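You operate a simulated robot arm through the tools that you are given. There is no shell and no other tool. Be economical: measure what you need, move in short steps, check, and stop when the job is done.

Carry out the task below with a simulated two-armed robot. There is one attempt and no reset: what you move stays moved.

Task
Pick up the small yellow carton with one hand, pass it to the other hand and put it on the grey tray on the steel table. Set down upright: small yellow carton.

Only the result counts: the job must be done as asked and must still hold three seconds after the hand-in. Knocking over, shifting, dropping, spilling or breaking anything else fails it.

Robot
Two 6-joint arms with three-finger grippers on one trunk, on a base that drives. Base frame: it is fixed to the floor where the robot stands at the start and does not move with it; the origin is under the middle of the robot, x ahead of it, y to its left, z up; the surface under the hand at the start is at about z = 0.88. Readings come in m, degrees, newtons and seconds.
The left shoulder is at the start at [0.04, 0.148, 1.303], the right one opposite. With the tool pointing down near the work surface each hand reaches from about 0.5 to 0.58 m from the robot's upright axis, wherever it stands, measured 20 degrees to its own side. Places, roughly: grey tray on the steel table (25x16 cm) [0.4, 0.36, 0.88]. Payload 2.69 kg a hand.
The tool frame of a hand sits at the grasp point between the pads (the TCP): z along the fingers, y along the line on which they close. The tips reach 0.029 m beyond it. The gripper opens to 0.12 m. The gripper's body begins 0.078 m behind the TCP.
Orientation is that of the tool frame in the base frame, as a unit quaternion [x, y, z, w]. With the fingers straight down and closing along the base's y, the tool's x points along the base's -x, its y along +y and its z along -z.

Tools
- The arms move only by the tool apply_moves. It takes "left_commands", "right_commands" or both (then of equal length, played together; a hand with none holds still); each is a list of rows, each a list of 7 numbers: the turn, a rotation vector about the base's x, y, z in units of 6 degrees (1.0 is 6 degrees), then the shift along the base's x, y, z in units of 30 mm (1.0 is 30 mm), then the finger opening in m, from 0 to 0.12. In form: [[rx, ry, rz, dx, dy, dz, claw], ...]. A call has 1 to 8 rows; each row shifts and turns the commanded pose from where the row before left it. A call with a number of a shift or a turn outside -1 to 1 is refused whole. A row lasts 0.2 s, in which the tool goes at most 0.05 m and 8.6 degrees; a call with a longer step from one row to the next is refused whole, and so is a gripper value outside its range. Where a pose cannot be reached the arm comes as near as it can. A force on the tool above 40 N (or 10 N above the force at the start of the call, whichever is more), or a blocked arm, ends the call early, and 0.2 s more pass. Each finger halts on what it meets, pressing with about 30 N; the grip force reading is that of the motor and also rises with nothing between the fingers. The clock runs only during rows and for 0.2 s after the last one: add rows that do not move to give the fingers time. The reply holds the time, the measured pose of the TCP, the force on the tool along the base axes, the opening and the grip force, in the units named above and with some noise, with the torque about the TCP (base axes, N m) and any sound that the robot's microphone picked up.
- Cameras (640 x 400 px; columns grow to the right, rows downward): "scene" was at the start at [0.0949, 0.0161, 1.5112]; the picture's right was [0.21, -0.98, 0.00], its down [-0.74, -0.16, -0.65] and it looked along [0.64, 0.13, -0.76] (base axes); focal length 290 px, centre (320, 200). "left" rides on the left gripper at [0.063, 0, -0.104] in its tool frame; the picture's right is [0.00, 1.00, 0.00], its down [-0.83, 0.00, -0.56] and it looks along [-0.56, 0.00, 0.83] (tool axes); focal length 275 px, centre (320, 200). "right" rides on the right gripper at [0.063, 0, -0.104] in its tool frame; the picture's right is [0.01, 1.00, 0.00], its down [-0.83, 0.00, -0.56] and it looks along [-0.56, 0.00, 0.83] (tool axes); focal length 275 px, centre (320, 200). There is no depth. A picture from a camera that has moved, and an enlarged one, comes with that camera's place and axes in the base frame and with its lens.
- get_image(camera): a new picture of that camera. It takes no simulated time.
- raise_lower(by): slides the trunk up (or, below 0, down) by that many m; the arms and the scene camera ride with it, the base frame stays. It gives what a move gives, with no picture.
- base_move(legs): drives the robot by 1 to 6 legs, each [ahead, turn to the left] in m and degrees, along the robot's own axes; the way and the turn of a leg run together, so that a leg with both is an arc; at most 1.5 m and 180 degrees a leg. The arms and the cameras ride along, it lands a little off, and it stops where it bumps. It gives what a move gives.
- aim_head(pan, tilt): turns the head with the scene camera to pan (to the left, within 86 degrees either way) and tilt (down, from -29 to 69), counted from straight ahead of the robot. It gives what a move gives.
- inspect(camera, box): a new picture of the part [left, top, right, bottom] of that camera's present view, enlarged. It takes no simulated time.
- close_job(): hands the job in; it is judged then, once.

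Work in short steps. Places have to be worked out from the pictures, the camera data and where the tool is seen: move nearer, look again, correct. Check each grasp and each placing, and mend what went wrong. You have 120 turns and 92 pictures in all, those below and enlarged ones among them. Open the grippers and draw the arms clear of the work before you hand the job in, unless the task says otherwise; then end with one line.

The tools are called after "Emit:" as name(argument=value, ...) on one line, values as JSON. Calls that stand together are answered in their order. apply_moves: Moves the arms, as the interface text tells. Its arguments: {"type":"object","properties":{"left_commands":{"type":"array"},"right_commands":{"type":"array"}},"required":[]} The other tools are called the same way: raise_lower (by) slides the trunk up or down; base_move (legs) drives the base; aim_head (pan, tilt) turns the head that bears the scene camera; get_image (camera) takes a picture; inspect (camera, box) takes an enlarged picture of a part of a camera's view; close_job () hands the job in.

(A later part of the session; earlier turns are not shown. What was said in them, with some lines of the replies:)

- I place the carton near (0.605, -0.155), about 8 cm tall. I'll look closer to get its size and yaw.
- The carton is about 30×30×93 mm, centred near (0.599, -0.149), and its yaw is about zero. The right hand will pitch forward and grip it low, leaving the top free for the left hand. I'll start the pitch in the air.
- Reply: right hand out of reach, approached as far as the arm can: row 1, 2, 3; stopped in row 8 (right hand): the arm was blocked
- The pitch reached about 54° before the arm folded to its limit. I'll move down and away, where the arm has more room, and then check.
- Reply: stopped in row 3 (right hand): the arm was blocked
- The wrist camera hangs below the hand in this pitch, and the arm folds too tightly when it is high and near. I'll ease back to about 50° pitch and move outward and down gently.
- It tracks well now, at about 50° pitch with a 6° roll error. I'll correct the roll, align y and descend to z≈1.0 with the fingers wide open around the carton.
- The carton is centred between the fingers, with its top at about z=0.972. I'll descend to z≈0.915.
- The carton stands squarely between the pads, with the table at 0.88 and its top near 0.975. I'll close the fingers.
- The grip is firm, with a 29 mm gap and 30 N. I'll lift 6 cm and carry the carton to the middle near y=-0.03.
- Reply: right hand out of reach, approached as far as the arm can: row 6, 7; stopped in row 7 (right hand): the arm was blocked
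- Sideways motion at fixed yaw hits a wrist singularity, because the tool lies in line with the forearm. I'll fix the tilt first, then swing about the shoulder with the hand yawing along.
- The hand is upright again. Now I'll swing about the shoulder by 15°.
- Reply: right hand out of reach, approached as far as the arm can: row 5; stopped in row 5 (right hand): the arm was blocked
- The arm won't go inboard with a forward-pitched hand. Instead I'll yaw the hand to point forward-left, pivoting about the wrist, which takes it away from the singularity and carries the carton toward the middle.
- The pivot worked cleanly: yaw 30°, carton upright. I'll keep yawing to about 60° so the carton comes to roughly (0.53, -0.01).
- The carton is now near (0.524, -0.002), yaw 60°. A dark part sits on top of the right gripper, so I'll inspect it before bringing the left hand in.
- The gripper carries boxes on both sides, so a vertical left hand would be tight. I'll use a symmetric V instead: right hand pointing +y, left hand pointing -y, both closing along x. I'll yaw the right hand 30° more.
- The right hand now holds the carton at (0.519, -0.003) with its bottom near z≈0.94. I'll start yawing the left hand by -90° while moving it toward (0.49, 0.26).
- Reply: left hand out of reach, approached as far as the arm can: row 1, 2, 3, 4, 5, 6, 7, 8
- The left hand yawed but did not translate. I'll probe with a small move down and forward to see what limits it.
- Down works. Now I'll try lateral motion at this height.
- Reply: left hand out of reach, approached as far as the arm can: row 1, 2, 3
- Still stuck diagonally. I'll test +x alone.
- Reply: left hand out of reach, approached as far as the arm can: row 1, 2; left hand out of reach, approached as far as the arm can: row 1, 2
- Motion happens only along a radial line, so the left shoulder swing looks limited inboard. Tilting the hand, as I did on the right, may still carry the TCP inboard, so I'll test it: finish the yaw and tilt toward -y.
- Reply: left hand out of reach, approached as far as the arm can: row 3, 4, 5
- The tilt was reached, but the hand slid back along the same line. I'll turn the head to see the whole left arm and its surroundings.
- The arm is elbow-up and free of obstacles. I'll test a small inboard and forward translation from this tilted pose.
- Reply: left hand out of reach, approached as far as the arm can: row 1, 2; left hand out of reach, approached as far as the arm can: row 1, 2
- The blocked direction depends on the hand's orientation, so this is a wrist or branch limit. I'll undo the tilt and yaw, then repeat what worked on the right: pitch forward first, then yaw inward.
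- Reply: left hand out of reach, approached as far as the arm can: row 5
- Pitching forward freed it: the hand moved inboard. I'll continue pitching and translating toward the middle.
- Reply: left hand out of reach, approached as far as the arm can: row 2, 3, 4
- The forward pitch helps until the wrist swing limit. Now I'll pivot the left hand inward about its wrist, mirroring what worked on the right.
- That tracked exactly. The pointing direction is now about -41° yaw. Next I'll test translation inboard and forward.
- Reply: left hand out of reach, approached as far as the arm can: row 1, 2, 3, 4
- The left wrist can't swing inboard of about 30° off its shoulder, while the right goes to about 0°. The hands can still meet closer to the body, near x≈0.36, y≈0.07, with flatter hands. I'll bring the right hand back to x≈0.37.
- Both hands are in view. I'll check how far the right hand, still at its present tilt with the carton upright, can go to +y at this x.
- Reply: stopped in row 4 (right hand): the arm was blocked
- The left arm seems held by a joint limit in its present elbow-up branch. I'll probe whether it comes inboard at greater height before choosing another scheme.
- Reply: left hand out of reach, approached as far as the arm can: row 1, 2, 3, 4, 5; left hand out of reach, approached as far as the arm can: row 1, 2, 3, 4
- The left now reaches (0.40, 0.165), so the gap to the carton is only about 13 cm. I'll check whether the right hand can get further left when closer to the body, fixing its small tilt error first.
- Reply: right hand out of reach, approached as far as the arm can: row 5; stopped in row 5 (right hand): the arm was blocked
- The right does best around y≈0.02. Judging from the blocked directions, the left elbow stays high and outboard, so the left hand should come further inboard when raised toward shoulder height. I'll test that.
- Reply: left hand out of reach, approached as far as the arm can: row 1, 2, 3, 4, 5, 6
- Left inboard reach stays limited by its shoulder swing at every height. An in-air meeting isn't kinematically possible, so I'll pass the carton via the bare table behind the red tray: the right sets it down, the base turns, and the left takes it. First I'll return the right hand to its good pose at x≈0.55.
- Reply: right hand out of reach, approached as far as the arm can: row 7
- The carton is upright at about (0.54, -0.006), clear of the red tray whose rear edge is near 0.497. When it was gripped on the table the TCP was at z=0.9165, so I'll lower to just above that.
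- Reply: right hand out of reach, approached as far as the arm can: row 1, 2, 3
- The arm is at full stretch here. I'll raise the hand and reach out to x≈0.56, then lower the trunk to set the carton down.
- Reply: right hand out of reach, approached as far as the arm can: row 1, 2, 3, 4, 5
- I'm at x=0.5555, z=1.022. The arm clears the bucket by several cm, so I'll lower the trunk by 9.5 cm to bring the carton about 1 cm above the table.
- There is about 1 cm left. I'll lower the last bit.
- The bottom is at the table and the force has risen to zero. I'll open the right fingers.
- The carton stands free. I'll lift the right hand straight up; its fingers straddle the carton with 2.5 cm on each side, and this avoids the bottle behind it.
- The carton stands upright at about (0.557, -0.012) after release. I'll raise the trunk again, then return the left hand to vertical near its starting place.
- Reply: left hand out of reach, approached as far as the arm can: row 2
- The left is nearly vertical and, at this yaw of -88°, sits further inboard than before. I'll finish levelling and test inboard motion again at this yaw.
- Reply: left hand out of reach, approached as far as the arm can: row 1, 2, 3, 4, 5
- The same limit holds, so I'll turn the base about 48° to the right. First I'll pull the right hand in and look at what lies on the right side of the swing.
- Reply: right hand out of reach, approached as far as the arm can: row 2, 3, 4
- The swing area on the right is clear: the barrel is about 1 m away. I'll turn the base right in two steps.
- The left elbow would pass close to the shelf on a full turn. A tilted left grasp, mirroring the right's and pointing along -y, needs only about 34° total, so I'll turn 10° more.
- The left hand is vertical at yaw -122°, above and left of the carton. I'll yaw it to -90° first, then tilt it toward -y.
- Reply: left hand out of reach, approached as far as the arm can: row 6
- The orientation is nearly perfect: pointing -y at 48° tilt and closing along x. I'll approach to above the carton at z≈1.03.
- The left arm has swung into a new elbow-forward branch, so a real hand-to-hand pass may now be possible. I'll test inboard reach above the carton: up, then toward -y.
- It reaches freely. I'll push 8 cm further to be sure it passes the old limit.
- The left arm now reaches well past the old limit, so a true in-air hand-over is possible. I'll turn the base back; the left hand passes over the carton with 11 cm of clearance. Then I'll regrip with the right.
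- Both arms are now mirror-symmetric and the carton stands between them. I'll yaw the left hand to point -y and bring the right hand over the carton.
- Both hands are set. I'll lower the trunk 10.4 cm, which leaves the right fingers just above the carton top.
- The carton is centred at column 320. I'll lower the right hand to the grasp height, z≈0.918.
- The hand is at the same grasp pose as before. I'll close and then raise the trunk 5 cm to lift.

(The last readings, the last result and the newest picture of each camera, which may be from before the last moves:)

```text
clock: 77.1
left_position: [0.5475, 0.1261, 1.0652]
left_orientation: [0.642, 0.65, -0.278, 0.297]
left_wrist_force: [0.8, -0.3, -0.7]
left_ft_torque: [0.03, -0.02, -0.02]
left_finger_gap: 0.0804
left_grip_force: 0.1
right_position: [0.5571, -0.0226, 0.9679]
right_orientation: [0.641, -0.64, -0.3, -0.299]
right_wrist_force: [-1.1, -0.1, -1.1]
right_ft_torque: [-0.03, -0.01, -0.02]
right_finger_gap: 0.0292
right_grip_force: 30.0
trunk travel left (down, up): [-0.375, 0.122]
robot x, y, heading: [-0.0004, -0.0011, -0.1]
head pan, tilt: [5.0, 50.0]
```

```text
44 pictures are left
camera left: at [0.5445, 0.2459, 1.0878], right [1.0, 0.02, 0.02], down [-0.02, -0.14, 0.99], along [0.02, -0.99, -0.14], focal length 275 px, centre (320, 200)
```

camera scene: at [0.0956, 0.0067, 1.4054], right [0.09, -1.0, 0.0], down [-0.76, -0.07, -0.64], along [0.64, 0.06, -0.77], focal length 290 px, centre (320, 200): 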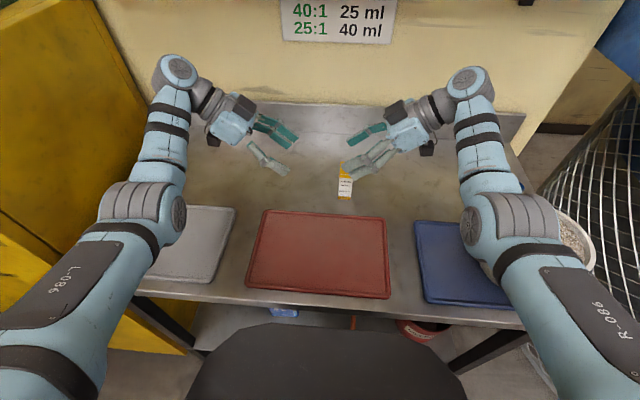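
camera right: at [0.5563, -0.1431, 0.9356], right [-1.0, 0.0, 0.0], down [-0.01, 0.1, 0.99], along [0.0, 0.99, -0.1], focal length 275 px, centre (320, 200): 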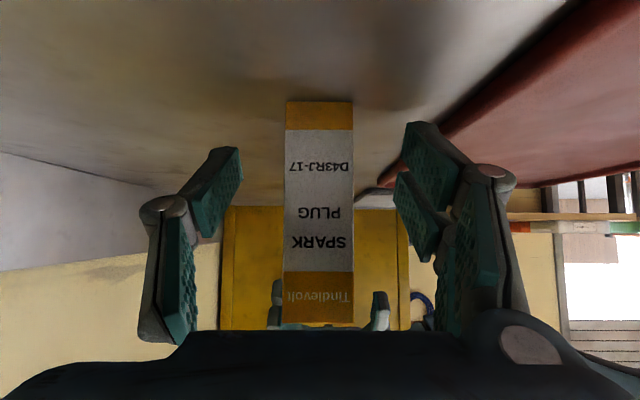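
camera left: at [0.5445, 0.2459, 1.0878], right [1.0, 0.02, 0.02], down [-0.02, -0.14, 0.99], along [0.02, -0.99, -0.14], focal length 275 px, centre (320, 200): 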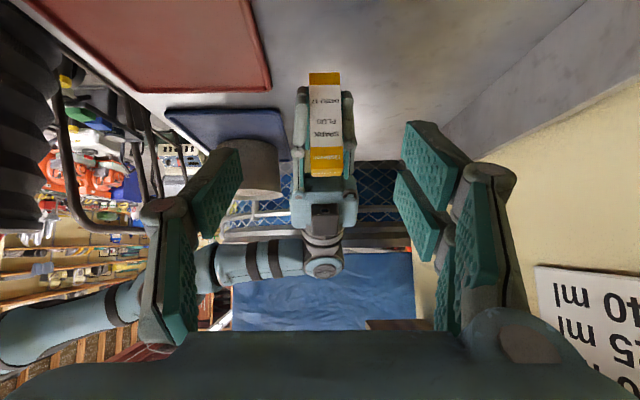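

The carton is lifted 5 cm. Next I'll bring the left hand to a pre-grasp 5 cm back along its axis, correcting about 1° of orientation error.

Emit:
apply_moves(left_commands=[[0, 0.05, -0.05, 0.08, -0.69, -0.2, 0.08], [0, 0.05, -0.05, 0.08, -0.69, -0.2, 0.08], [0, 0.05, -0.05, 0.08, -0.69, -0.2, 0.08], [0, 0.05, -0.05, 0.08, -0.69, -0.2, 0.08], [0, 0, 0, 0, 0, 0, 0.08]])

Emit:
get_image(camera="left")

Emit:
inspect(camera="scene", box=[240, 80, 440, 205])

```text
clock: 78.3
left_position: [0.5566, 0.0444, 1.0412]
left_orientation: [0.647, 0.645, -0.288, 0.286]
left_wrist_force: [-0.6, 1.0, 0.2]
left_ft_torque: [-0.03, 0.02, -0.03]
left_finger_gap: 0.08
left_grip_force: 0.1
right_position: [0.5566, -0.0223, 0.9684]
right_orientation: [-0.64, 0.641, 0.299, 0.301]
right_wrist_force: [-0.2, 0.1, -1.2]
right_ft_torque: [-0.01, -0.03, 0.0]
right_finger_gap: 0.0292
right_grip_force: 29.9
trunk travel left (down, up): [-0.375, 0.122]
robot x, y, heading: [0.0013, 0.0011, -0.0]
head pan, tilt: [5.0, 50.0]
```

```text
43 pictures are left
camera left: at [0.5566, 0.1632, 1.0644], right [1.0, 0.0, 0.0], down [0.0, -0.14, 0.99], along [0.0, -0.99, -0.14], focal length 275 px, centre (320, 200)
```

left: 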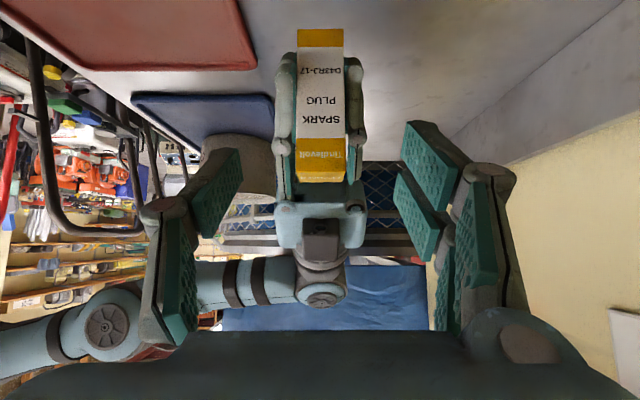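

```text
3.20 times, centred on (340, 142) of scene
camera zoom: at [0.0958, 0.0068, 1.4555], right [0.09, -1.0, 0.0], down [-0.76, -0.07, -0.64], along [0.64, 0.06, -0.77], focal length 928 px, centre (256, 384)
```

zoom: 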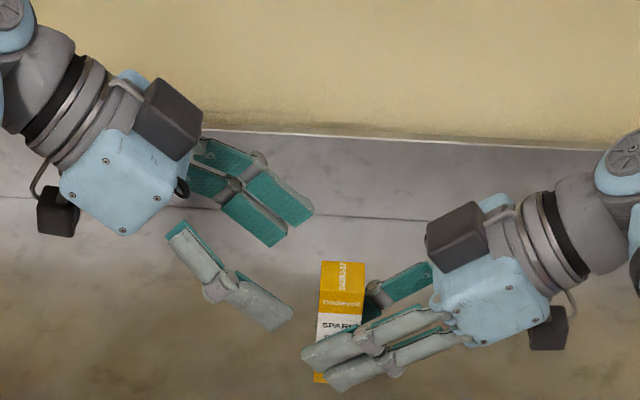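

The grippers have a pair of fingers on one side and a single on the other, so the right's pair covers more of the near face than I assumed. I'll steepen the left hand to 30° tilt so its fingers take only the top 3 cm, and move it to a pre-grasp above.

Emit:
apply_moves(left_commands=[[0.75, 0, 0, 0, 0, 0.3, 0.08], [0.75, 0, 0, 0, -0.1, 0.3, 0.08], [0.75, 0, 0, 0, -0.2, 0.1, 0.08], [0.75, 0, 0, 0, -0.25, 0, 0.08], [0, 0, 0, 0, 0, 0, 0.08]])

Emit:
inspect(camera="scene", box=[280, 100, 400, 205])

Emit:
get_image(camera="left")

```text
clock: 79.5
left_position: [0.5557, 0.0272, 1.0629]
left_orientation: [0.683, 0.684, -0.182, 0.182]
left_wrist_force: [0.3, -0.3, 0.4]
left_ft_torque: [0.0, 0.0, 0.0]
left_finger_gap: 0.0799
left_grip_force: 0.1
right_position: [0.5564, -0.0224, 0.9687]
right_orientation: [-0.64, 0.64, 0.3, 0.3]
right_wrist_force: [0.2, 0.9, -1.4]
right_ft_torque: [-0.02, 0.01, 0.02]
right_finger_gap: 0.0291
right_grip_force: 30.1
trunk travel left (down, up): [-0.375, 0.122]
robot x, y, heading: [0.0001, -0.0001, 0.2]
head pan, tilt: [5.0, 50.0]
```

```text
3.81 times, centred on (340, 152) of scene
camera zoom: at [0.0959, 0.0067, 1.4555], right [0.09, -1.0, 0.0], down [-0.76, -0.07, -0.64], along [0.64, 0.06, -0.77], focal length 1105 px, centre (244, 381)
```

zoom: 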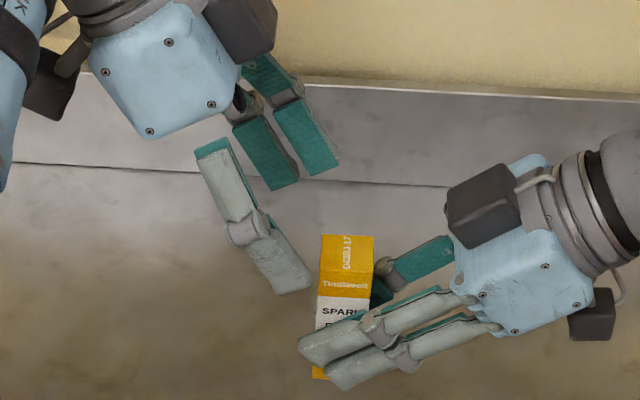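

```text
40 pictures are left
camera left: at [0.5568, 0.1339, 1.121], right [1.0, 0.0, 0.0], down [0.0, -0.44, 0.9], along [0.0, -0.9, -0.44], focal length 275 px, centre (320, 200)
```

left: 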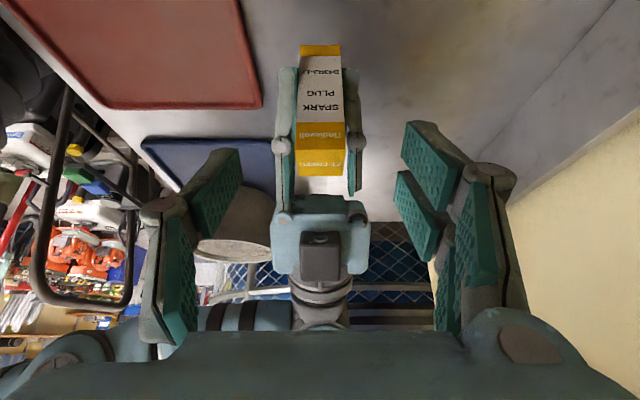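

There is good clearance. I'll descend most of the way along the hand's axis and check.

Emit:
apply_moves(left_commands=[[0, 0, 0, 0.01, -0.22, -0.38, 0.08], [0, 0, 0, 0.01, -0.22, -0.38, 0.08], [0, 0, 0, 0.01, -0.22, -0.38, 0.08], [0, 0, 0, 0, 0, 0, 0.08]])

Emit:
inspect(camera="scene", box=[290, 110, 390, 205])

```text
clock: 80.5
left_position: [0.5577, 0.007, 1.0275]
left_orientation: [0.682, 0.684, -0.183, 0.183]
left_wrist_force: [0.5, 0.0, -0.9]
left_ft_torque: [0.0, 0.02, -0.01]
left_finger_gap: 0.0799
left_grip_force: 0.1
right_position: [0.557, -0.0229, 0.9678]
right_orientation: [-0.64, 0.64, 0.3, 0.301]
right_wrist_force: [1.0, 0.2, -1.3]
right_ft_torque: [-0.02, -0.01, 0.07]
right_finger_gap: 0.0295
right_grip_force: 29.8
trunk travel left (down, up): [-0.375, 0.122]
robot x, y, heading: [-0.0033, 0.0002, 0.2]
head pan, tilt: [5.0, 50.0]
```

```text
4.21 times, centred on (340, 158) of scene
camera zoom: at [0.0958, 0.0065, 1.4555], right [0.09, -1.0, 0.0], down [-0.76, -0.07, -0.64], along [0.64, 0.06, -0.77], focal length 1221 px, centre (236, 379)
```

zoom: 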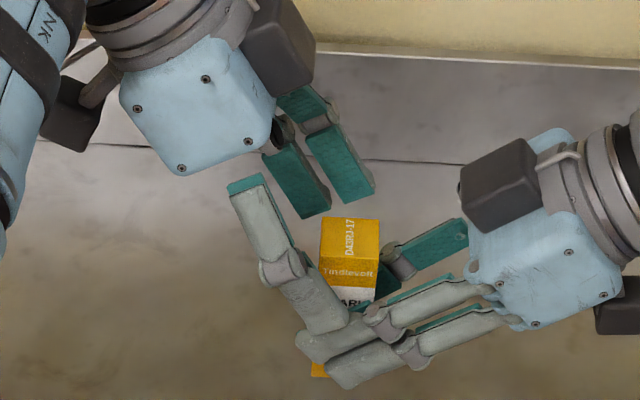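

The left fingertip will clear the right's upper finger once it closes inward. I'll lower 5 mm and close partway to verify.

Emit:
apply_moves(left_commands=[[0, 0, 0, -0.02, 0, -0.17, 0.08], [0, 0, 0, 0, 0, 0, 0.055], [0, 0, 0, 0, 0, 0, 0.045], [0, 0, 0, 0, 0, 0, 0.045]])

Emit:
inspect(camera="scene", box=[290, 110, 390, 205])

Emit:
get_image(camera="left")

```text
clock: 81.5
left_position: [0.5559, 0.0074, 1.0235]
left_orientation: [0.683, 0.683, -0.184, 0.182]
left_wrist_force: [-0.5, 0.4, 0.3]
left_ft_torque: [0.01, 0.0, -0.03]
left_finger_gap: 0.0451
left_grip_force: 0.1
right_position: [0.5572, -0.0223, 0.9687]
right_orientation: [0.64, -0.64, -0.299, -0.3]
right_wrist_force: [-0.5, -0.1, 0.3]
right_ft_torque: [0.01, 0.01, -0.01]
right_finger_gap: 0.0293
right_grip_force: 30.2
trunk travel left (down, up): [-0.375, 0.122]
robot x, y, heading: [-0.0013, 0.0016, 0.0]
head pan, tilt: [5.0, 50.0]
```

```text
4.21 times, centred on (340, 158) of scene
camera zoom: at [0.0959, 0.0066, 1.4555], right [0.09, -1.0, 0.0], down [-0.76, -0.07, -0.64], along [0.64, 0.06, -0.77], focal length 1221 px, centre (236, 379)
```

zoom: 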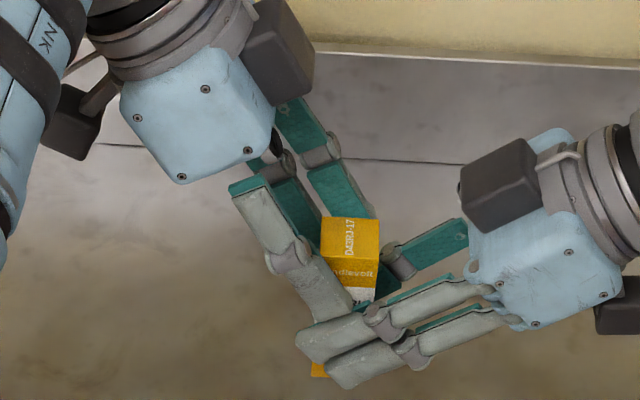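

```text
37 pictures are left
camera left: at [0.557, 0.1138, 1.0819], right [1.0, 0.0, 0.0], down [0.0, -0.44, 0.9], along [0.0, -0.9, -0.44], focal length 275 px, centre (320, 200)
```

left: 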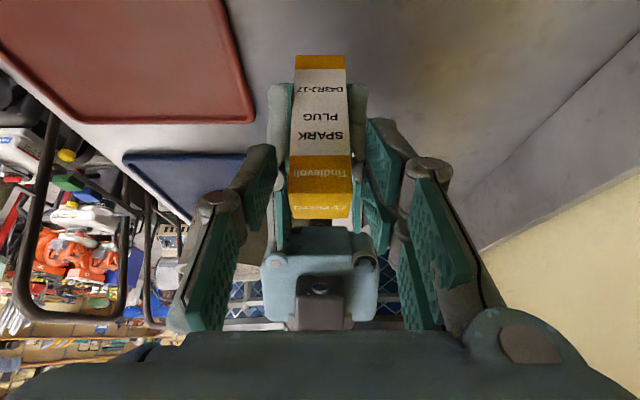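

The left near fingertip is very close to the right's upper finger. I'll raise 4 mm for margin and close fully; a gap of about 29 mm will confirm contact with the carton only.

Emit:
apply_moves(left_commands=[[0, 0, 0, 0.03, 0, 0.13, 0.045], [0, 0, 0, 0, 0, 0, 0.035], [0, 0, 0, 0, 0, 0, 0.02], [0, 0, 0, 0, 0, 0, 0.02], [0, 0, 0, 0, 0, 0, 0.02]])

Emit:
inspect(camera="scene", box=[290, 110, 390, 205])

Emit:
get_image(camera="left")

```text
clock: 82.7
left_position: [0.5565, 0.0071, 1.0272]
left_orientation: [0.683, 0.683, -0.184, 0.182]
left_wrist_force: [-10.4, -1.5, 4.3]
left_ft_torque: [-0.04, 0.51, -0.02]
left_finger_gap: 0.0292
left_grip_force: 30.3
right_position: [0.5569, -0.0224, 0.9677]
right_orientation: [-0.64, 0.641, 0.299, 0.301]
right_wrist_force: [10.4, 0.1, -5.1]
right_ft_torque: [-0.09, 0.07, -0.28]
right_finger_gap: 0.0294
right_grip_force: 29.8
trunk travel left (down, up): [-0.375, 0.122]
robot x, y, heading: [0.0021, 0.0009, -0.2]
head pan, tilt: [5.0, 50.0]
```

```text
4.21 times, centred on (340, 158) of scene
camera zoom: at [0.0959, 0.0066, 1.4555], right [0.09, -1.0, 0.0], down [-0.76, -0.07, -0.64], along [0.64, 0.06, -0.77], focal length 1221 px, centre (236, 379)
```

zoom: 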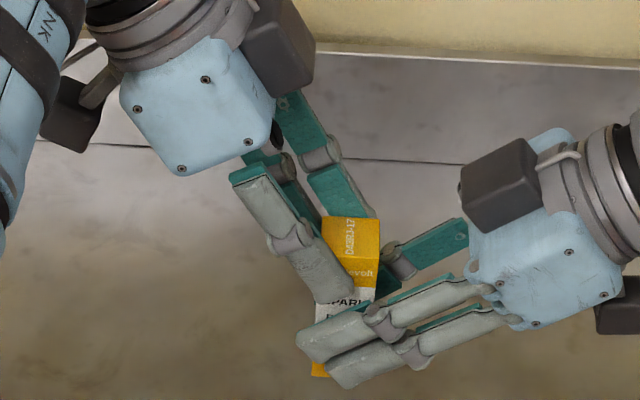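

```text
35 pictures are left
camera left: at [0.5578, 0.1137, 1.0858], right [1.0, 0.0, 0.0], down [0.0, -0.44, 0.9], along [0.0, -0.9, -0.44], focal length 275 px, centre (320, 200)
```

left: 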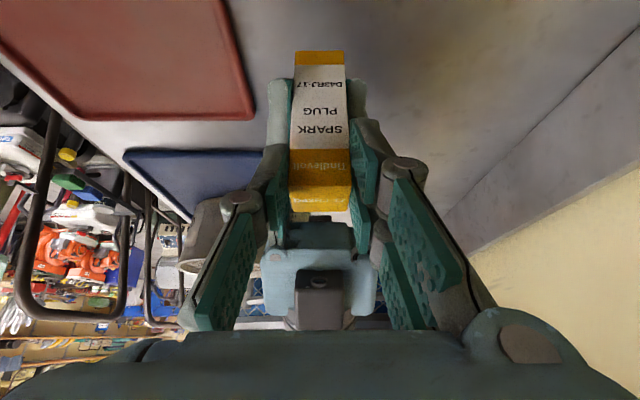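

Both hands hold the carton in the air, each with a 29 mm gap and 30 N. I'll open the right hand while the left holds.

Emit:
apply_moves(left_commands=[[0, 0, 0, 0, 0, 0, 0.02], [0, 0, 0, 0, 0, 0, 0.02], [0, 0, 0, 0, 0, 0, 0.02], [0, 0, 0, 0, 0, 0, 0.02]], right_commands=[[0, 0, 0, 0, 0, 0, 0.04], [0, 0, 0, 0, 0, 0, 0.06], [0, 0, 0, 0, 0, 0, 0.07], [0, 0, 0, 0, 0, 0, 0.07]])

Emit:
get_image(camera="right")

```text
clock: 83.7
left_position: [0.5574, 0.0071, 1.028]
left_orientation: [0.683, 0.683, -0.184, 0.182]
left_wrist_force: [0.0, -0.3, -0.6]
left_ft_torque: [0.01, -0.01, -0.02]
left_finger_gap: 0.0292
left_grip_force: 30.0
right_position: [0.5552, -0.0216, 0.9686]
right_orientation: [-0.64, 0.641, 0.299, 0.301]
right_wrist_force: [-0.4, 0.7, 0.1]
right_ft_torque: [0.01, 0.0, 0.04]
right_finger_gap: 0.0701
right_grip_force: 0.0
trunk travel left (down, up): [-0.375, 0.122]
robot x, y, heading: [0.0005, 0.002, -0.1]
head pan, tilt: [5.0, 50.0]
```

```text
34 pictures are left
camera right: at [0.5565, -0.1433, 0.9857], right [-1.0, 0.0, 0.0], down [0.0, 0.1, 0.99], along [0.0, 0.99, -0.1], focal length 275 px, centre (320, 200)
```

right: 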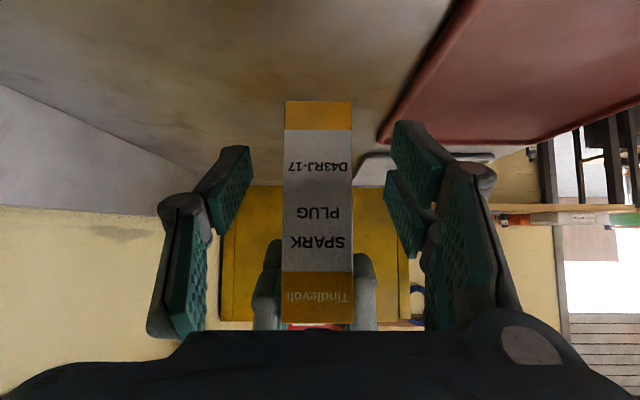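

The left alone now holds the carton upright. I'll move it out through the right's open fingertips toward +y.

Emit:
apply_moves(left_commands=[[0, 0, 0, 0, 0.5, 0, 0.02], [0, 0, 0, 0, 0.8, 0, 0.02], [0, 0, 0, 0, 0.9, 0.1, 0.02], [0, 0, 0, 0, 0.9, 0.3, 0.02], [0, 0, 0, -0.3, 0.9, 0.4, 0.02], [0, 0, 0, -0.4, 0.9, 0.2, 0.02], [0, 0, 0, 0, 0, 0, 0.02]])

Emit:
get_image(camera="scene")

```text
clock: 85.3
left_position: [0.5463, 0.154, 1.0542]
left_orientation: [0.683, 0.682, -0.185, 0.182]
left_wrist_force: [0.0, -0.1, -1.8]
left_ft_torque: [0.01, 0.01, 0.0]
left_finger_gap: 0.0293
left_grip_force: 30.1
left hand out of reach, approached as far as the arm can: row 6
right_position: [0.5568, -0.0229, 0.9679]
right_orientation: [-0.64, 0.641, 0.3, 0.301]
right_wrist_force: [-0.1, 0.5, -0.4]
right_ft_torque: [0.01, 0.01, 0.0]
right_finger_gap: 0.0701
right_grip_force: 0.0
trunk travel left (down, up): [-0.375, 0.122]
robot x, y, heading: [-0.0003, 0.001, -0.3]
head pan, tilt: [5.0, 50.0]
```

```text
33 pictures are left
camera scene: at [0.0962, 0.0062, 1.4555], right [0.09, -1.0, 0.0], down [-0.76, -0.07, -0.64], along [0.64, 0.06, -0.77], focal length 290 px, centre (320, 200)
```

scene: 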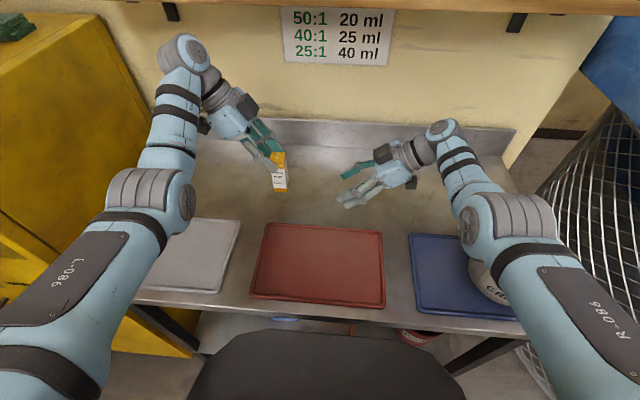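

The hand-over succeeded. I'll raise the trunk 5 cm for clearance, then carry toward the tray in steps.

Emit:
raise_lower(by=0.054)

Emit:
apply_moves(left_commands=[[0, 0, 0, -0.6, 0.6, 0, 0.02], [0, 0, 0, -0.6, 0.7, 0, 0.02], [0, 0, 0, -0.6, 0.7, 0, 0.02], [0, 0, 0, -0.6, 0.7, 0, 0.02], [0, 0, 0, 0, 0, 0, 0.02]])

Emit:
get_image(camera="scene")

```text
clock: 86.2
left_position: [0.5448, 0.1538, 1.1091]
left_orientation: [0.682, 0.684, -0.183, 0.183]
left_wrist_force: [-0.2, 0.5, -0.9]
left_ft_torque: [0.02, -0.02, -0.01]
left_finger_gap: 0.0295
left_grip_force: 30.0
right_position: [0.5562, -0.0223, 1.0238]
right_orientation: [-0.64, 0.641, 0.3, 0.3]
right_wrist_force: [0.5, -0.4, 0.5]
right_ft_torque: [0.04, -0.01, 0.01]
right_finger_gap: 0.0698
right_grip_force: 0.0
trunk travel left (down, up): [-0.429, 0.068]
robot x, y, heading: [0.0015, -0.0002, 0.2]
head pan, tilt: [5.0, 50.0]
```

```text
clock: 87.5
left_position: [0.5338, 0.2385, 1.0855]
left_orientation: [0.682, 0.683, -0.183, 0.183]
left_wrist_force: [-0.1, 0.1, -0.4]
left_ft_torque: [-0.01, 0.0, 0.0]
left_finger_gap: 0.029
left_grip_force: 30.0
left hand out of reach, approached as far as the arm can: row 1, 2, 3, 4
right_position: [0.5552, -0.0224, 1.0228]
right_orientation: [0.64, -0.64, -0.3, -0.3]
right_wrist_force: [-0.8, 0.4, 0.2]
right_ft_torque: [-0.01, 0.02, 0.0]
right_finger_gap: 0.0703
right_grip_force: 0.1
trunk travel left (down, up): [-0.429, 0.068]
robot x, y, heading: [0.0011, 0.002, -0.0]
head pan, tilt: [5.0, 50.0]
```

```text
32 pictures are left
camera scene: at [0.0958, 0.0068, 1.5104], right [0.09, -1.0, 0.0], down [-0.76, -0.07, -0.64], along [0.64, 0.06, -0.77], focal length 290 px, centre (320, 200)
```

scene: 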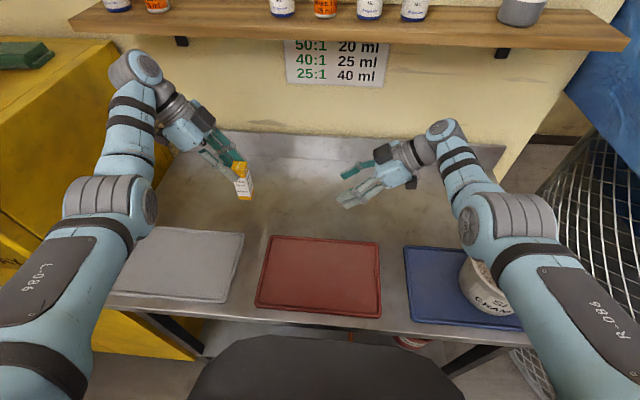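

It won't retract in -x at this height; the right arm behaved the same and only retracted when low. I'll lower to z≈1.03, with the carton bottom at about 0.93, then retract.

Emit:
apply_moves(left_commands=[[0, 0, 0, 0, 0, -0.6, 0.02], [0, 0, 0, 0, 0, -0.6, 0.02], [0, 0, 0, -0.3, 0.1, -0.6, 0.02], [0, 0, 0, -0.6, 0.3, 0, 0.02], [0, 0, 0, -0.6, 0.3, 0, 0.02], [0, 0, 0, 0, 0, 0, 0.02]])

Emit:
get_image(camera="scene")

```text
clock: 88.8
left_position: [0.4943, 0.2597, 1.0276]
left_orientation: [0.682, 0.683, -0.184, 0.184]
left_wrist_force: [0.0, 0.9, -1.3]
left_ft_torque: [0.01, -0.02, 0.02]
left_finger_gap: 0.0292
left_grip_force: 30.0
left hand out of reach, approached as far as the arm can: row 5
right_position: [0.557, -0.0228, 1.0236]
right_orientation: [0.641, -0.64, -0.3, -0.3]
right_wrist_force: [0.5, 0.2, 0.2]
right_ft_torque: [0.0, -0.02, 0.0]
right_finger_gap: 0.0698
right_grip_force: 0.1
trunk travel left (down, up): [-0.429, 0.068]
robot x, y, heading: [0.0055, 0.0017, 0.2]
head pan, tilt: [5.0, 50.0]
```

```text
31 pictures are left
camera scene: at [0.0963, 0.0065, 1.5103], right [0.09, -1.0, 0.0], down [-0.76, -0.07, -0.64], along [0.64, 0.06, -0.77], focal length 290 px, centre (320, 200)
```

scene: 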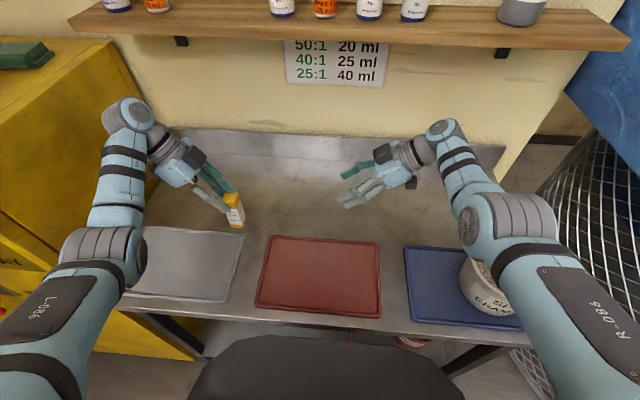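

That works. I'll raise the trunk 6 cm while the hand goes lower relative to it, then continue retracting toward TCP (0.42, 0.33).

Emit:
raise_lower(by=0.06)

Emit:
apply_moves(left_commands=[[0, 0, 0, 0, 0, -0.7, 0.02], [0, 0, 0, 0, 0, -0.7, 0.02], [0, 0, 0, -0.4, 0.3, -0.5, 0.02], [0, 0, 0, -0.6, 0.5, 0, 0.02], [0, 0, 0, -0.6, 0.5, 0, 0.02], [0, 0, 0, -0.6, 0.5, 0, 0.02], [0, 0, 0, 0, 0, 0, 0.02]])

Emit:
get_image(camera="scene")

```text
clock: 89.8
left_position: [0.4931, 0.2605, 1.0874]
left_orientation: [0.682, 0.683, -0.183, 0.184]
left_wrist_force: [0.2, -0.3, 0.1]
left_ft_torque: [0.0, 0.0, -0.02]
left_finger_gap: 0.0292
left_grip_force: 30.0
right_position: [0.5569, -0.0222, 1.083]
right_orientation: [0.641, -0.64, -0.3, -0.299]
right_wrist_force: [0.1, 0.3, -0.1]
right_ft_torque: [0.02, 0.0, -0.04]
right_finger_gap: 0.07
right_grip_force: 0.1
trunk travel left (down, up): [-0.489, 0.008]
robot x, y, heading: [-0.0034, -0.0008, 0.1]
head pan, tilt: [5.0, 50.0]
```

```text
clock: 91.5
left_position: [0.427, 0.3136, 1.0294]
left_orientation: [0.683, 0.683, -0.183, 0.184]
left_wrist_force: [0.5, 0.4, -0.6]
left_ft_torque: [0.04, 0.02, 0.01]
left_finger_gap: 0.0293
left_grip_force: 30.3
right_position: [0.5565, -0.0207, 1.0819]
right_orientation: [-0.64, 0.641, 0.299, 0.301]
right_wrist_force: [0.3, 0.5, -0.4]
right_ft_torque: [0.02, 0.01, 0.0]
right_finger_gap: 0.0699
right_grip_force: 0.0
trunk travel left (down, up): [-0.489, 0.008]
robot x, y, heading: [0.0016, 0.0029, 0.1]
head pan, tilt: [5.0, 50.0]
```

```text
30 pictures are left
camera scene: at [0.0959, 0.0069, 1.5699], right [0.09, -1.0, 0.0], down [-0.76, -0.07, -0.64], along [0.64, 0.06, -0.77], focal length 290 px, centre (320, 200)
```

scene: 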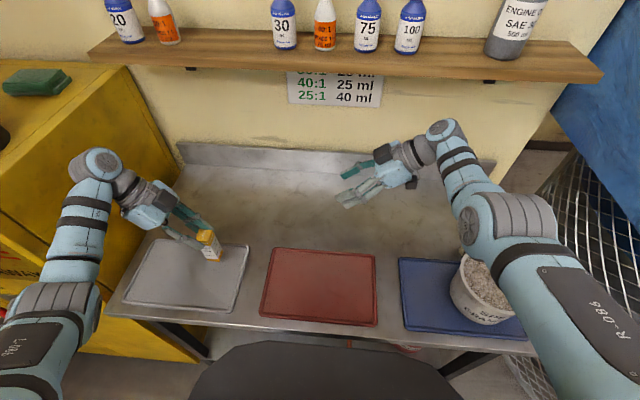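

The tray spans x 0.31–0.48 and y 0.24–0.49, with the carton already above it at (0.427, 0.295). I'll centre a little more and lower to about 1 cm above.

Emit:
apply_moves(left_commands=[[0, 0, 0, -0.3, 0.35, -0.1, 0.02], [0, 0, 0, -0.3, 0.35, -0.2, 0.02], [0, 0, 0, 0, 0, -0.4, 0.02], [0, 0, 0, 0, 0, -0.3, 0.02], [0, 0, 0, 0, 0, 0, 0.02]])

Emit:
get_image(camera="left")

Emit:
inspect(camera="scene", box=[90, 150, 270, 320])

```text
clock: 92.7
left_position: [0.4095, 0.3344, 1.001]
left_orientation: [0.682, 0.683, -0.184, 0.184]
left_wrist_force: [0.5, 0.4, -0.3]
left_ft_torque: [0.02, -0.01, -0.02]
left_finger_gap: 0.0294
left_grip_force: 30.0
right_position: [0.556, -0.0206, 1.0827]
right_orientation: [0.641, -0.64, -0.299, -0.3]
right_wrist_force: [0.5, 0.7, -0.2]
right_ft_torque: [-0.01, 0.01, 0.05]
right_finger_gap: 0.0701
right_grip_force: 0.1
trunk travel left (down, up): [-0.489, 0.008]
robot x, y, heading: [-0.0002, 0.0034, -0.2]
head pan, tilt: [5.0, 50.0]
```

```text
29 pictures are left
camera left: at [0.4089, 0.4413, 1.0586], right [1.0, 0.0, 0.0], down [0.0, -0.44, 0.9], along [0.0, -0.9, -0.44], focal length 275 px, centre (320, 200)
```

left: 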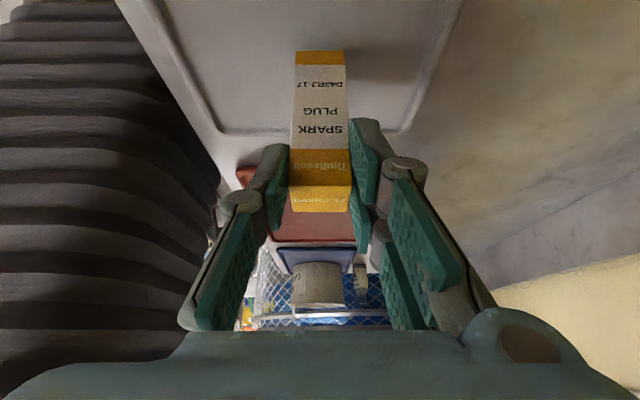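

```text
2.35 times, centred on (180, 235) of scene
camera zoom: at [0.0955, 0.0072, 1.5699], right [0.09, -1.0, 0.0], down [-0.76, -0.07, -0.64], along [0.64, 0.06, -0.77], focal length 682 px, centre (649, 118)
```

zoom: 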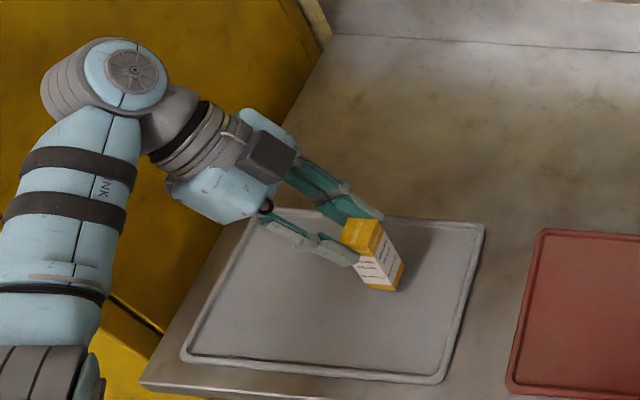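

The carton is upright over the tray. I'll lower gently, watching the vertical force.

Emit:
apply_moves(left_commands=[[0, 0, 0, 0, 0, -0.15, 0.02], [0, 0, 0, 0, 0, -0.15, 0.02], [0, 0, 0, 0, 0, 0, 0.02]])

Emit:
apply_moves(left_commands=[[0, 0, 0, 0, 0, -0.08, 0.02], [0, 0, 0, 0, 0, 0, 0.02]])

```text
clock: 93.5
left_position: [0.4083, 0.3354, 0.9914]
left_orientation: [0.683, 0.683, -0.183, 0.184]
left_wrist_force: [-0.1, -1.1, -0.3]
left_ft_torque: [0.04, 0.0, 0.0]
left_finger_gap: 0.0293
left_grip_force: 30.2
right_position: [0.5564, -0.0228, 1.0831]
right_orientation: [0.641, -0.64, -0.3, -0.3]
right_wrist_force: [0.3, -0.7, -0.4]
right_ft_torque: [-0.01, 0.01, 0.02]
right_finger_gap: 0.0699
right_grip_force: 0.0
trunk travel left (down, up): [-0.489, 0.008]
robot x, y, heading: [-0.0029, -0.0012, 0.1]
head pan, tilt: [5.0, 50.0]
```

```text
clock: 94.0
left_position: [0.4098, 0.3341, 0.9893]
left_orientation: [0.683, 0.683, -0.183, 0.184]
left_wrist_force: [-0.3, -1.1, -1.1]
left_ft_torque: [0.02, 0.0, 0.01]
left_finger_gap: 0.0293
left_grip_force: 30.1
right_position: [0.5562, -0.0219, 1.0823]
right_orientation: [-0.64, 0.64, 0.3, 0.301]
right_wrist_force: [0.5, -0.4, -0.2]
right_ft_torque: [0.02, -0.02, 0.02]
right_finger_gap: 0.0699
right_grip_force: 0.2
trunk travel left (down, up): [-0.489, 0.008]
robot x, y, heading: [0.0014, 0.0, -0.3]
head pan, tilt: [5.0, 50.0]
```

There is no contact yet at z=0.989. I'll keep going down 2 mm at a time.

Emit:
apply_moves(left_commands=[[0, 0, 0, 0, 0, -0.07, 0.02], [0, 0, 0, 0, 0, 0, 0.02]])

Emit:
apply_moves(left_commands=[[0, 0, 0, 0, 0, -0.05, 0.02], [0, 0, 0, 0, 0, 0, 0.02]])

Emit:
inspect(camera="scene", box=[170, 190, 250, 250])

```text
clock: 94.7
left_position: [0.408, 0.3343, 0.9866]
left_orientation: [0.683, 0.683, -0.183, 0.184]
left_wrist_force: [-0.7, -0.5, -0.5]
left_ft_torque: [0.02, -0.02, -0.01]
left_finger_gap: 0.0292
left_grip_force: 30.0
right_position: [0.5563, -0.0217, 1.0828]
right_orientation: [0.64, -0.64, -0.3, -0.3]
right_wrist_force: [-0.6, 0.6, 0.9]
right_ft_torque: [0.02, 0.0, 0.02]
right_finger_gap: 0.0701
right_grip_force: 0.0
trunk travel left (down, up): [-0.489, 0.008]
robot x, y, heading: [0.0007, -0.0028, 0.1]
head pan, tilt: [5.0, 50.0]
```

```text
clock: 95.2
left_position: [0.4094, 0.3334, 0.9863]
left_orientation: [0.683, 0.683, -0.184, 0.184]
left_wrist_force: [0.0, 0.5, -0.7]
left_ft_torque: [0.06, 0.01, -0.02]
left_finger_gap: 0.0293
left_grip_force: 30.2
right_position: [0.5572, -0.0219, 1.084]
right_orientation: [-0.64, 0.64, 0.3, 0.301]
right_wrist_force: [1.2, -0.1, -0.6]
right_ft_torque: [0.01, 0.01, 0.0]
right_finger_gap: 0.0699
right_grip_force: 0.2
trunk travel left (down, up): [-0.489, 0.008]
robot x, y, heading: [0.0002, -0.0009, 0.1]
head pan, tilt: [5.0, 50.0]
```

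```text
6.67 times, centred on (210, 220) of scene
camera zoom: at [0.0958, 0.0069, 1.5699], right [0.09, -1.0, 0.0], down [-0.76, -0.07, -0.64], along [0.64, 0.06, -0.77], focal length 1933 px, centre (1053, 67)
```

zoom: 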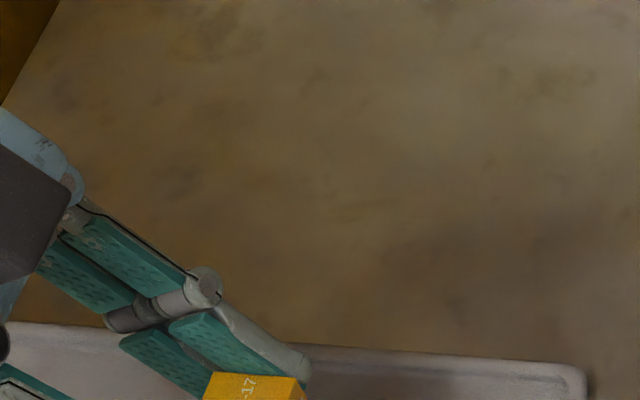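

Still no contact, with the bottom at about 0.888. I'll go on down in small steps.

Emit:
apply_moves(left_commands=[[0, 0, 0, 0, 0, -0.06, 0.02], [0, 0, 0, 0, 0, 0, 0.02]])

Emit:
apply_moves(left_commands=[[0, 0, 0, 0, 0, -0.05, 0.02], [0, 0, 0, 0, 0, 0, 0.02]])

Emit:
inspect(camera="scene", box=[165, 225, 265, 290])

```text
clock: 95.8
left_position: [0.4083, 0.3344, 0.9836]
left_orientation: [0.682, 0.683, -0.184, 0.184]
left_wrist_force: [0.0, 0.0, -1.3]
left_ft_torque: [-0.02, 0.0, 0.03]
left_finger_gap: 0.0296
left_grip_force: 29.2
right_position: [0.5567, -0.0217, 1.0836]
right_orientation: [-0.64, 0.641, 0.299, 0.3]
right_wrist_force: [-0.4, 0.0, 0.2]
right_ft_torque: [0.01, 0.03, 0.0]
right_finger_gap: 0.0701
right_grip_force: 0.1
trunk travel left (down, up): [-0.489, 0.008]
robot x, y, heading: [-0.0017, 0.0033, 0.2]
head pan, tilt: [5.0, 50.0]
```

```text
clock: 96.5
left_position: [0.4089, 0.3344, 0.9824]
left_orientation: [0.683, 0.683, -0.183, 0.184]
left_wrist_force: [0.0, 0.1, -0.4]
left_ft_torque: [0.0, 0.02, -0.02]
left_finger_gap: 0.029
left_grip_force: 29.4
right_position: [0.5556, -0.0226, 1.0828]
right_orientation: [-0.64, 0.641, 0.299, 0.301]
right_wrist_force: [-0.7, -0.4, 0.0]
right_ft_torque: [-0.01, -0.01, -0.01]
right_finger_gap: 0.0698
right_grip_force: 0.1
trunk travel left (down, up): [-0.489, 0.008]
robot x, y, heading: [-0.003, -0.0003, -0.2]
head pan, tilt: [5.0, 50.0]
```

```text
6.15 times, centred on (215, 258) of scene
camera zoom: at [0.0958, 0.0069, 1.5699], right [0.09, -1.0, 0.0], down [-0.76, -0.07, -0.64], along [0.64, 0.06, -0.77], focal length 1785 px, centre (966, -154)
```

zoom: 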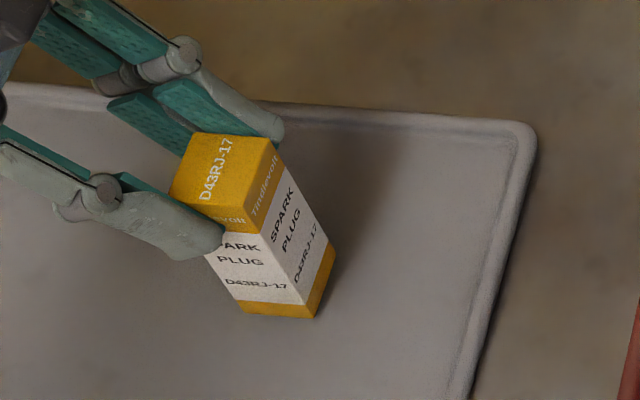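

The bottom is at about 0.882–0.884, still with no clear contact. I'll take a few more 1.5 mm steps.

Emit:
apply_moves(left_commands=[[0, 0, 0, 0, 0, -0.05, 0.02], [0, 0, 0, 0, 0, 0, 0.02]])

Emit:
apply_moves(left_commands=[[0, 0, 0, 0, 0, -0.05, 0.02], [0, 0, 0, 0, 0, 0, 0.02]])

```text
clock: 97.0
left_position: [0.409, 0.336, 0.981]
left_orientation: [0.683, 0.683, -0.182, 0.185]
left_wrist_force: [1.2, 2.1, 6.8]
left_ft_torque: [0.11, -0.03, 0.01]
left_finger_gap: 0.0294
left_grip_force: 29.8
right_position: [0.5563, -0.0231, 1.0831]
right_orientation: [-0.64, 0.641, 0.299, 0.301]
right_wrist_force: [0.6, 0.2, -0.3]
right_ft_torque: [-0.01, -0.01, 0.01]
right_finger_gap: 0.07
right_grip_force: 0.1
trunk travel left (down, up): [-0.489, 0.008]
robot x, y, heading: [0.0001, -0.0027, 0.0]
head pan, tilt: [5.0, 50.0]
```

```text
clock: 97.7
left_position: [0.4072, 0.3348, 0.9811]
left_orientation: [0.683, 0.683, -0.181, 0.185]
left_wrist_force: [5.2, 7.1, 25.2]
left_ft_torque: [0.12, -0.19, 0.09]
left_finger_gap: 0.029
left_grip_force: 29.8
right_position: [0.5539, -0.0232, 1.0834]
right_orientation: [0.64, -0.64, -0.3, -0.301]
right_wrist_force: [0.0, 0.0, -0.6]
right_ft_torque: [0.0, 0.02, -0.01]
right_finger_gap: 0.07
right_grip_force: 0.0
trunk travel left (down, up): [-0.489, 0.008]
robot x, y, heading: [0.0025, -0.0021, -0.2]
head pan, tilt: [5.0, 50.0]
```

Contact is clear now at 25 N, slightly too much. I'll ease up 1.3 mm to unload, then open slowly.

Emit:
apply_moves(left_commands=[[0, 0, 0, 0, 0, 0.045, 0.02], [0, 0, 0, 0, 0, 0, 0.02]])

Emit:
apply_moves(left_commands=[[0, 0, 0, 0, 0, 0, 0.035], [0, 0, 0, 0, 0, 0, 0.045], [0, 0, 0, 0, 0, 0, 0.06], [0, 0, 0, 0, 0, 0, 0.06]])

Emit:
get_image(camera="left")

Emit:
inspect(camera="scene", box=[165, 225, 265, 290])

```text
clock: 98.2
left_position: [0.4097, 0.3344, 0.9808]
left_orientation: [0.683, 0.683, -0.183, 0.185]
left_wrist_force: [3.5, 3.7, 18.4]
left_ft_torque: [-0.02, -0.21, 0.05]
left_finger_gap: 0.0291
left_grip_force: 29.8
right_position: [0.5559, -0.0226, 1.0828]
right_orientation: [0.64, -0.64, -0.299, -0.301]
right_wrist_force: [1.0, 0.1, 0.2]
right_ft_torque: [0.0, 0.0, 0.03]
right_finger_gap: 0.0697
right_grip_force: 0.1
trunk travel left (down, up): [-0.489, 0.008]
robot x, y, heading: [-0.0015, -0.0021, -0.2]
head pan, tilt: [5.0, 50.0]
```

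```text
clock: 99.2
left_position: [0.4093, 0.3336, 0.9809]
left_orientation: [0.682, 0.684, -0.183, 0.183]
left_wrist_force: [0.2, -0.7, -0.6]
left_ft_torque: [0.05, -0.02, 0.0]
left_finger_gap: 0.0602
left_grip_force: 0.1
right_position: [0.5572, -0.0215, 1.0823]
right_orientation: [-0.64, 0.64, 0.299, 0.3]
right_wrist_force: [0.5, -0.3, -0.3]
right_ft_torque: [0.01, 0.01, -0.04]
right_finger_gap: 0.0702
right_grip_force: 0.1
trunk travel left (down, up): [-0.489, 0.008]
robot x, y, heading: [-0.0029, 0.0001, 0.0]
head pan, tilt: [5.0, 50.0]
```

```text
25 pictures are left
camera left: at [0.4094, 0.4417, 1.0383], right [1.0, 0.0, 0.0], down [0.0, -0.44, 0.9], along [0.0, -0.9, -0.44], focal length 275 px, centre (320, 200)
```

left: 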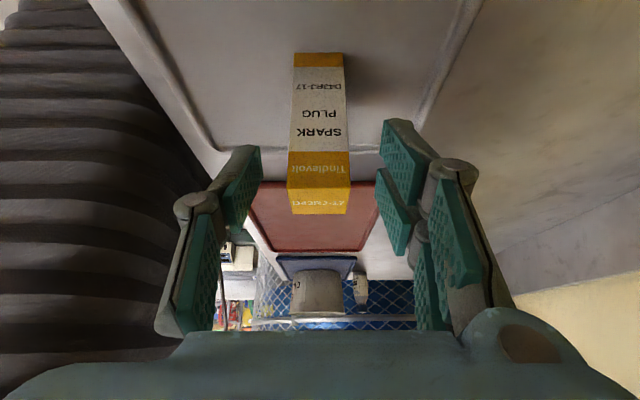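

```text
6.15 times, centred on (215, 258) of scene
camera zoom: at [0.096, 0.0071, 1.5699], right [0.09, -1.0, 0.0], down [-0.76, -0.07, -0.64], along [0.64, 0.06, -0.77], focal length 1785 px, centre (966, -154)
```

zoom: 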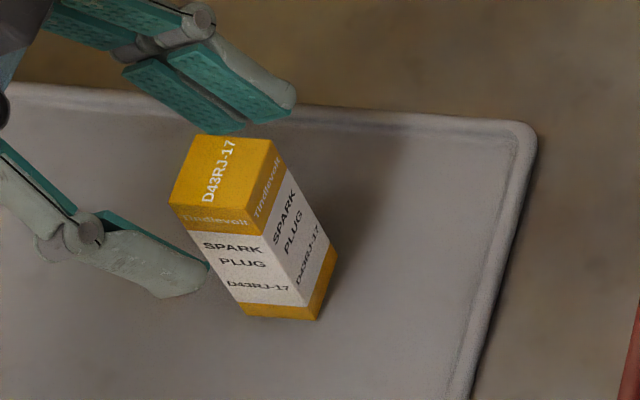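

The carton stands upright on the tray, released. I'll open wider and withdraw the left hand back along its axis.

Emit:
apply_moves(left_commands=[[0, 0, 0, 0, 0, 0, 0.08], [0, 0, 0, 0, 0, 0.3, 0.08], [0, 0, 0, 0, 0.15, 0.5, 0.08], [0, 0, 0, 0, 0.2, 0.6, 0.08], [0, 0, 0, 0, 0, 0.6, 0.08], [0, 0, 0, 0, 0, 0, 0.08]])

Emit:
get_image(camera="scene")

```text
clock: 100.7
left_position: [0.4092, 0.3443, 1.041]
left_orientation: [0.683, 0.683, -0.183, 0.184]
left_wrist_force: [-0.6, 0.1, -0.2]
left_ft_torque: [0.0, 0.01, -0.02]
left_finger_gap: 0.0802
left_grip_force: 0.1
right_position: [0.5569, -0.0222, 1.0815]
right_orientation: [-0.64, 0.641, 0.298, 0.301]
right_wrist_force: [-0.7, 0.7, 0.1]
right_ft_torque: [0.0, 0.0, 0.04]
right_finger_gap: 0.07
right_grip_force: 0.1
trunk travel left (down, up): [-0.489, 0.008]
robot x, y, heading: [0.0043, -0.0012, 0.1]
head pan, tilt: [5.0, 50.0]
```

```text
23 pictures are left
camera scene: at [0.0958, 0.0068, 1.5699], right [0.09, -1.0, 0.0], down [-0.76, -0.07, -0.64], along [0.64, 0.06, -0.77], focal length 290 px, centre (320, 200)
```

scene: 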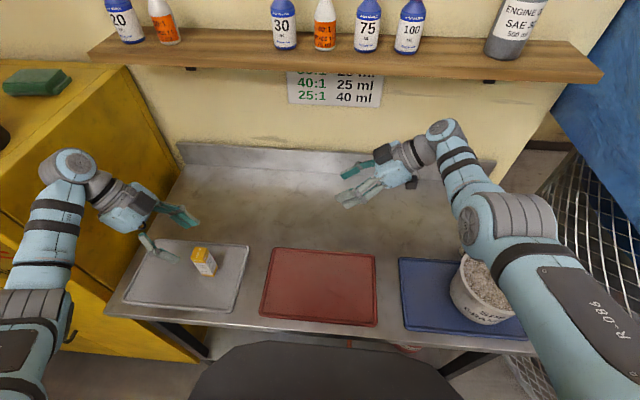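

The fingers are above the carton top. I'll draw the left hand higher, then do a final check of the carton and scene.

Emit:
apply_moves(left_commands=[[0, 0, 0, 0.2, 0, 0.8, 0.08], [0, 0, 0, 0.3, 0, 0.8, 0.08], [0, 0, 0, 0.3, 0, 0.6, 0.08], [0, 0, 0, 0, 0, 0, 0.08]])

Emit:
inspect(camera="scene", box=[60, 130, 320, 330])

```text
clock: 101.7
left_position: [0.4241, 0.346, 1.0807]
left_orientation: [0.681, 0.684, -0.18, 0.189]
left_wrist_force: [0.0, 0.4, 0.0]
left_ft_torque: [0.01, 0.0, 0.05]
left_finger_gap: 0.0798
left_grip_force: 0.1
left hand out of reach, approached as far as the arm can: row 2, 3
right_position: [0.5561, -0.0228, 1.0825]
right_orientation: [-0.64, 0.64, 0.299, 0.3]
right_wrist_force: [0.0, -0.2, -0.1]
right_ft_torque: [0.0, 0.0, 0.02]
right_finger_gap: 0.0702
right_grip_force: 0.0
trunk travel left (down, up): [-0.489, 0.008]
robot x, y, heading: [-0.0008, -0.0026, 0.0]
head pan, tilt: [5.0, 50.0]
```

```text
2.00 times, centred on (190, 230) of scene
camera zoom: at [0.0957, 0.0071, 1.5699], right [0.09, -1.0, 0.0], down [-0.76, -0.07, -0.64], along [0.64, 0.06, -0.77], focal length 580 px, centre (580, 140)
```

zoom: 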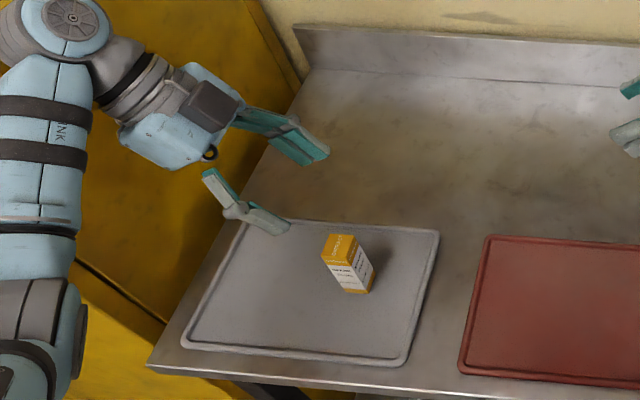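

The carton stands upright on the grey tray. Both grippers are open and clear, and everything else is where it was, so I'm handing in.

Emit:
close_job()

```text
The job is handed in.
```

The right hand passed the yellow carton to the left in mid-air, and it now stands upright on the grey tray with both grippers open and clear. Before that, I set it down briefly on the bare table and picked it up again with the right hand.
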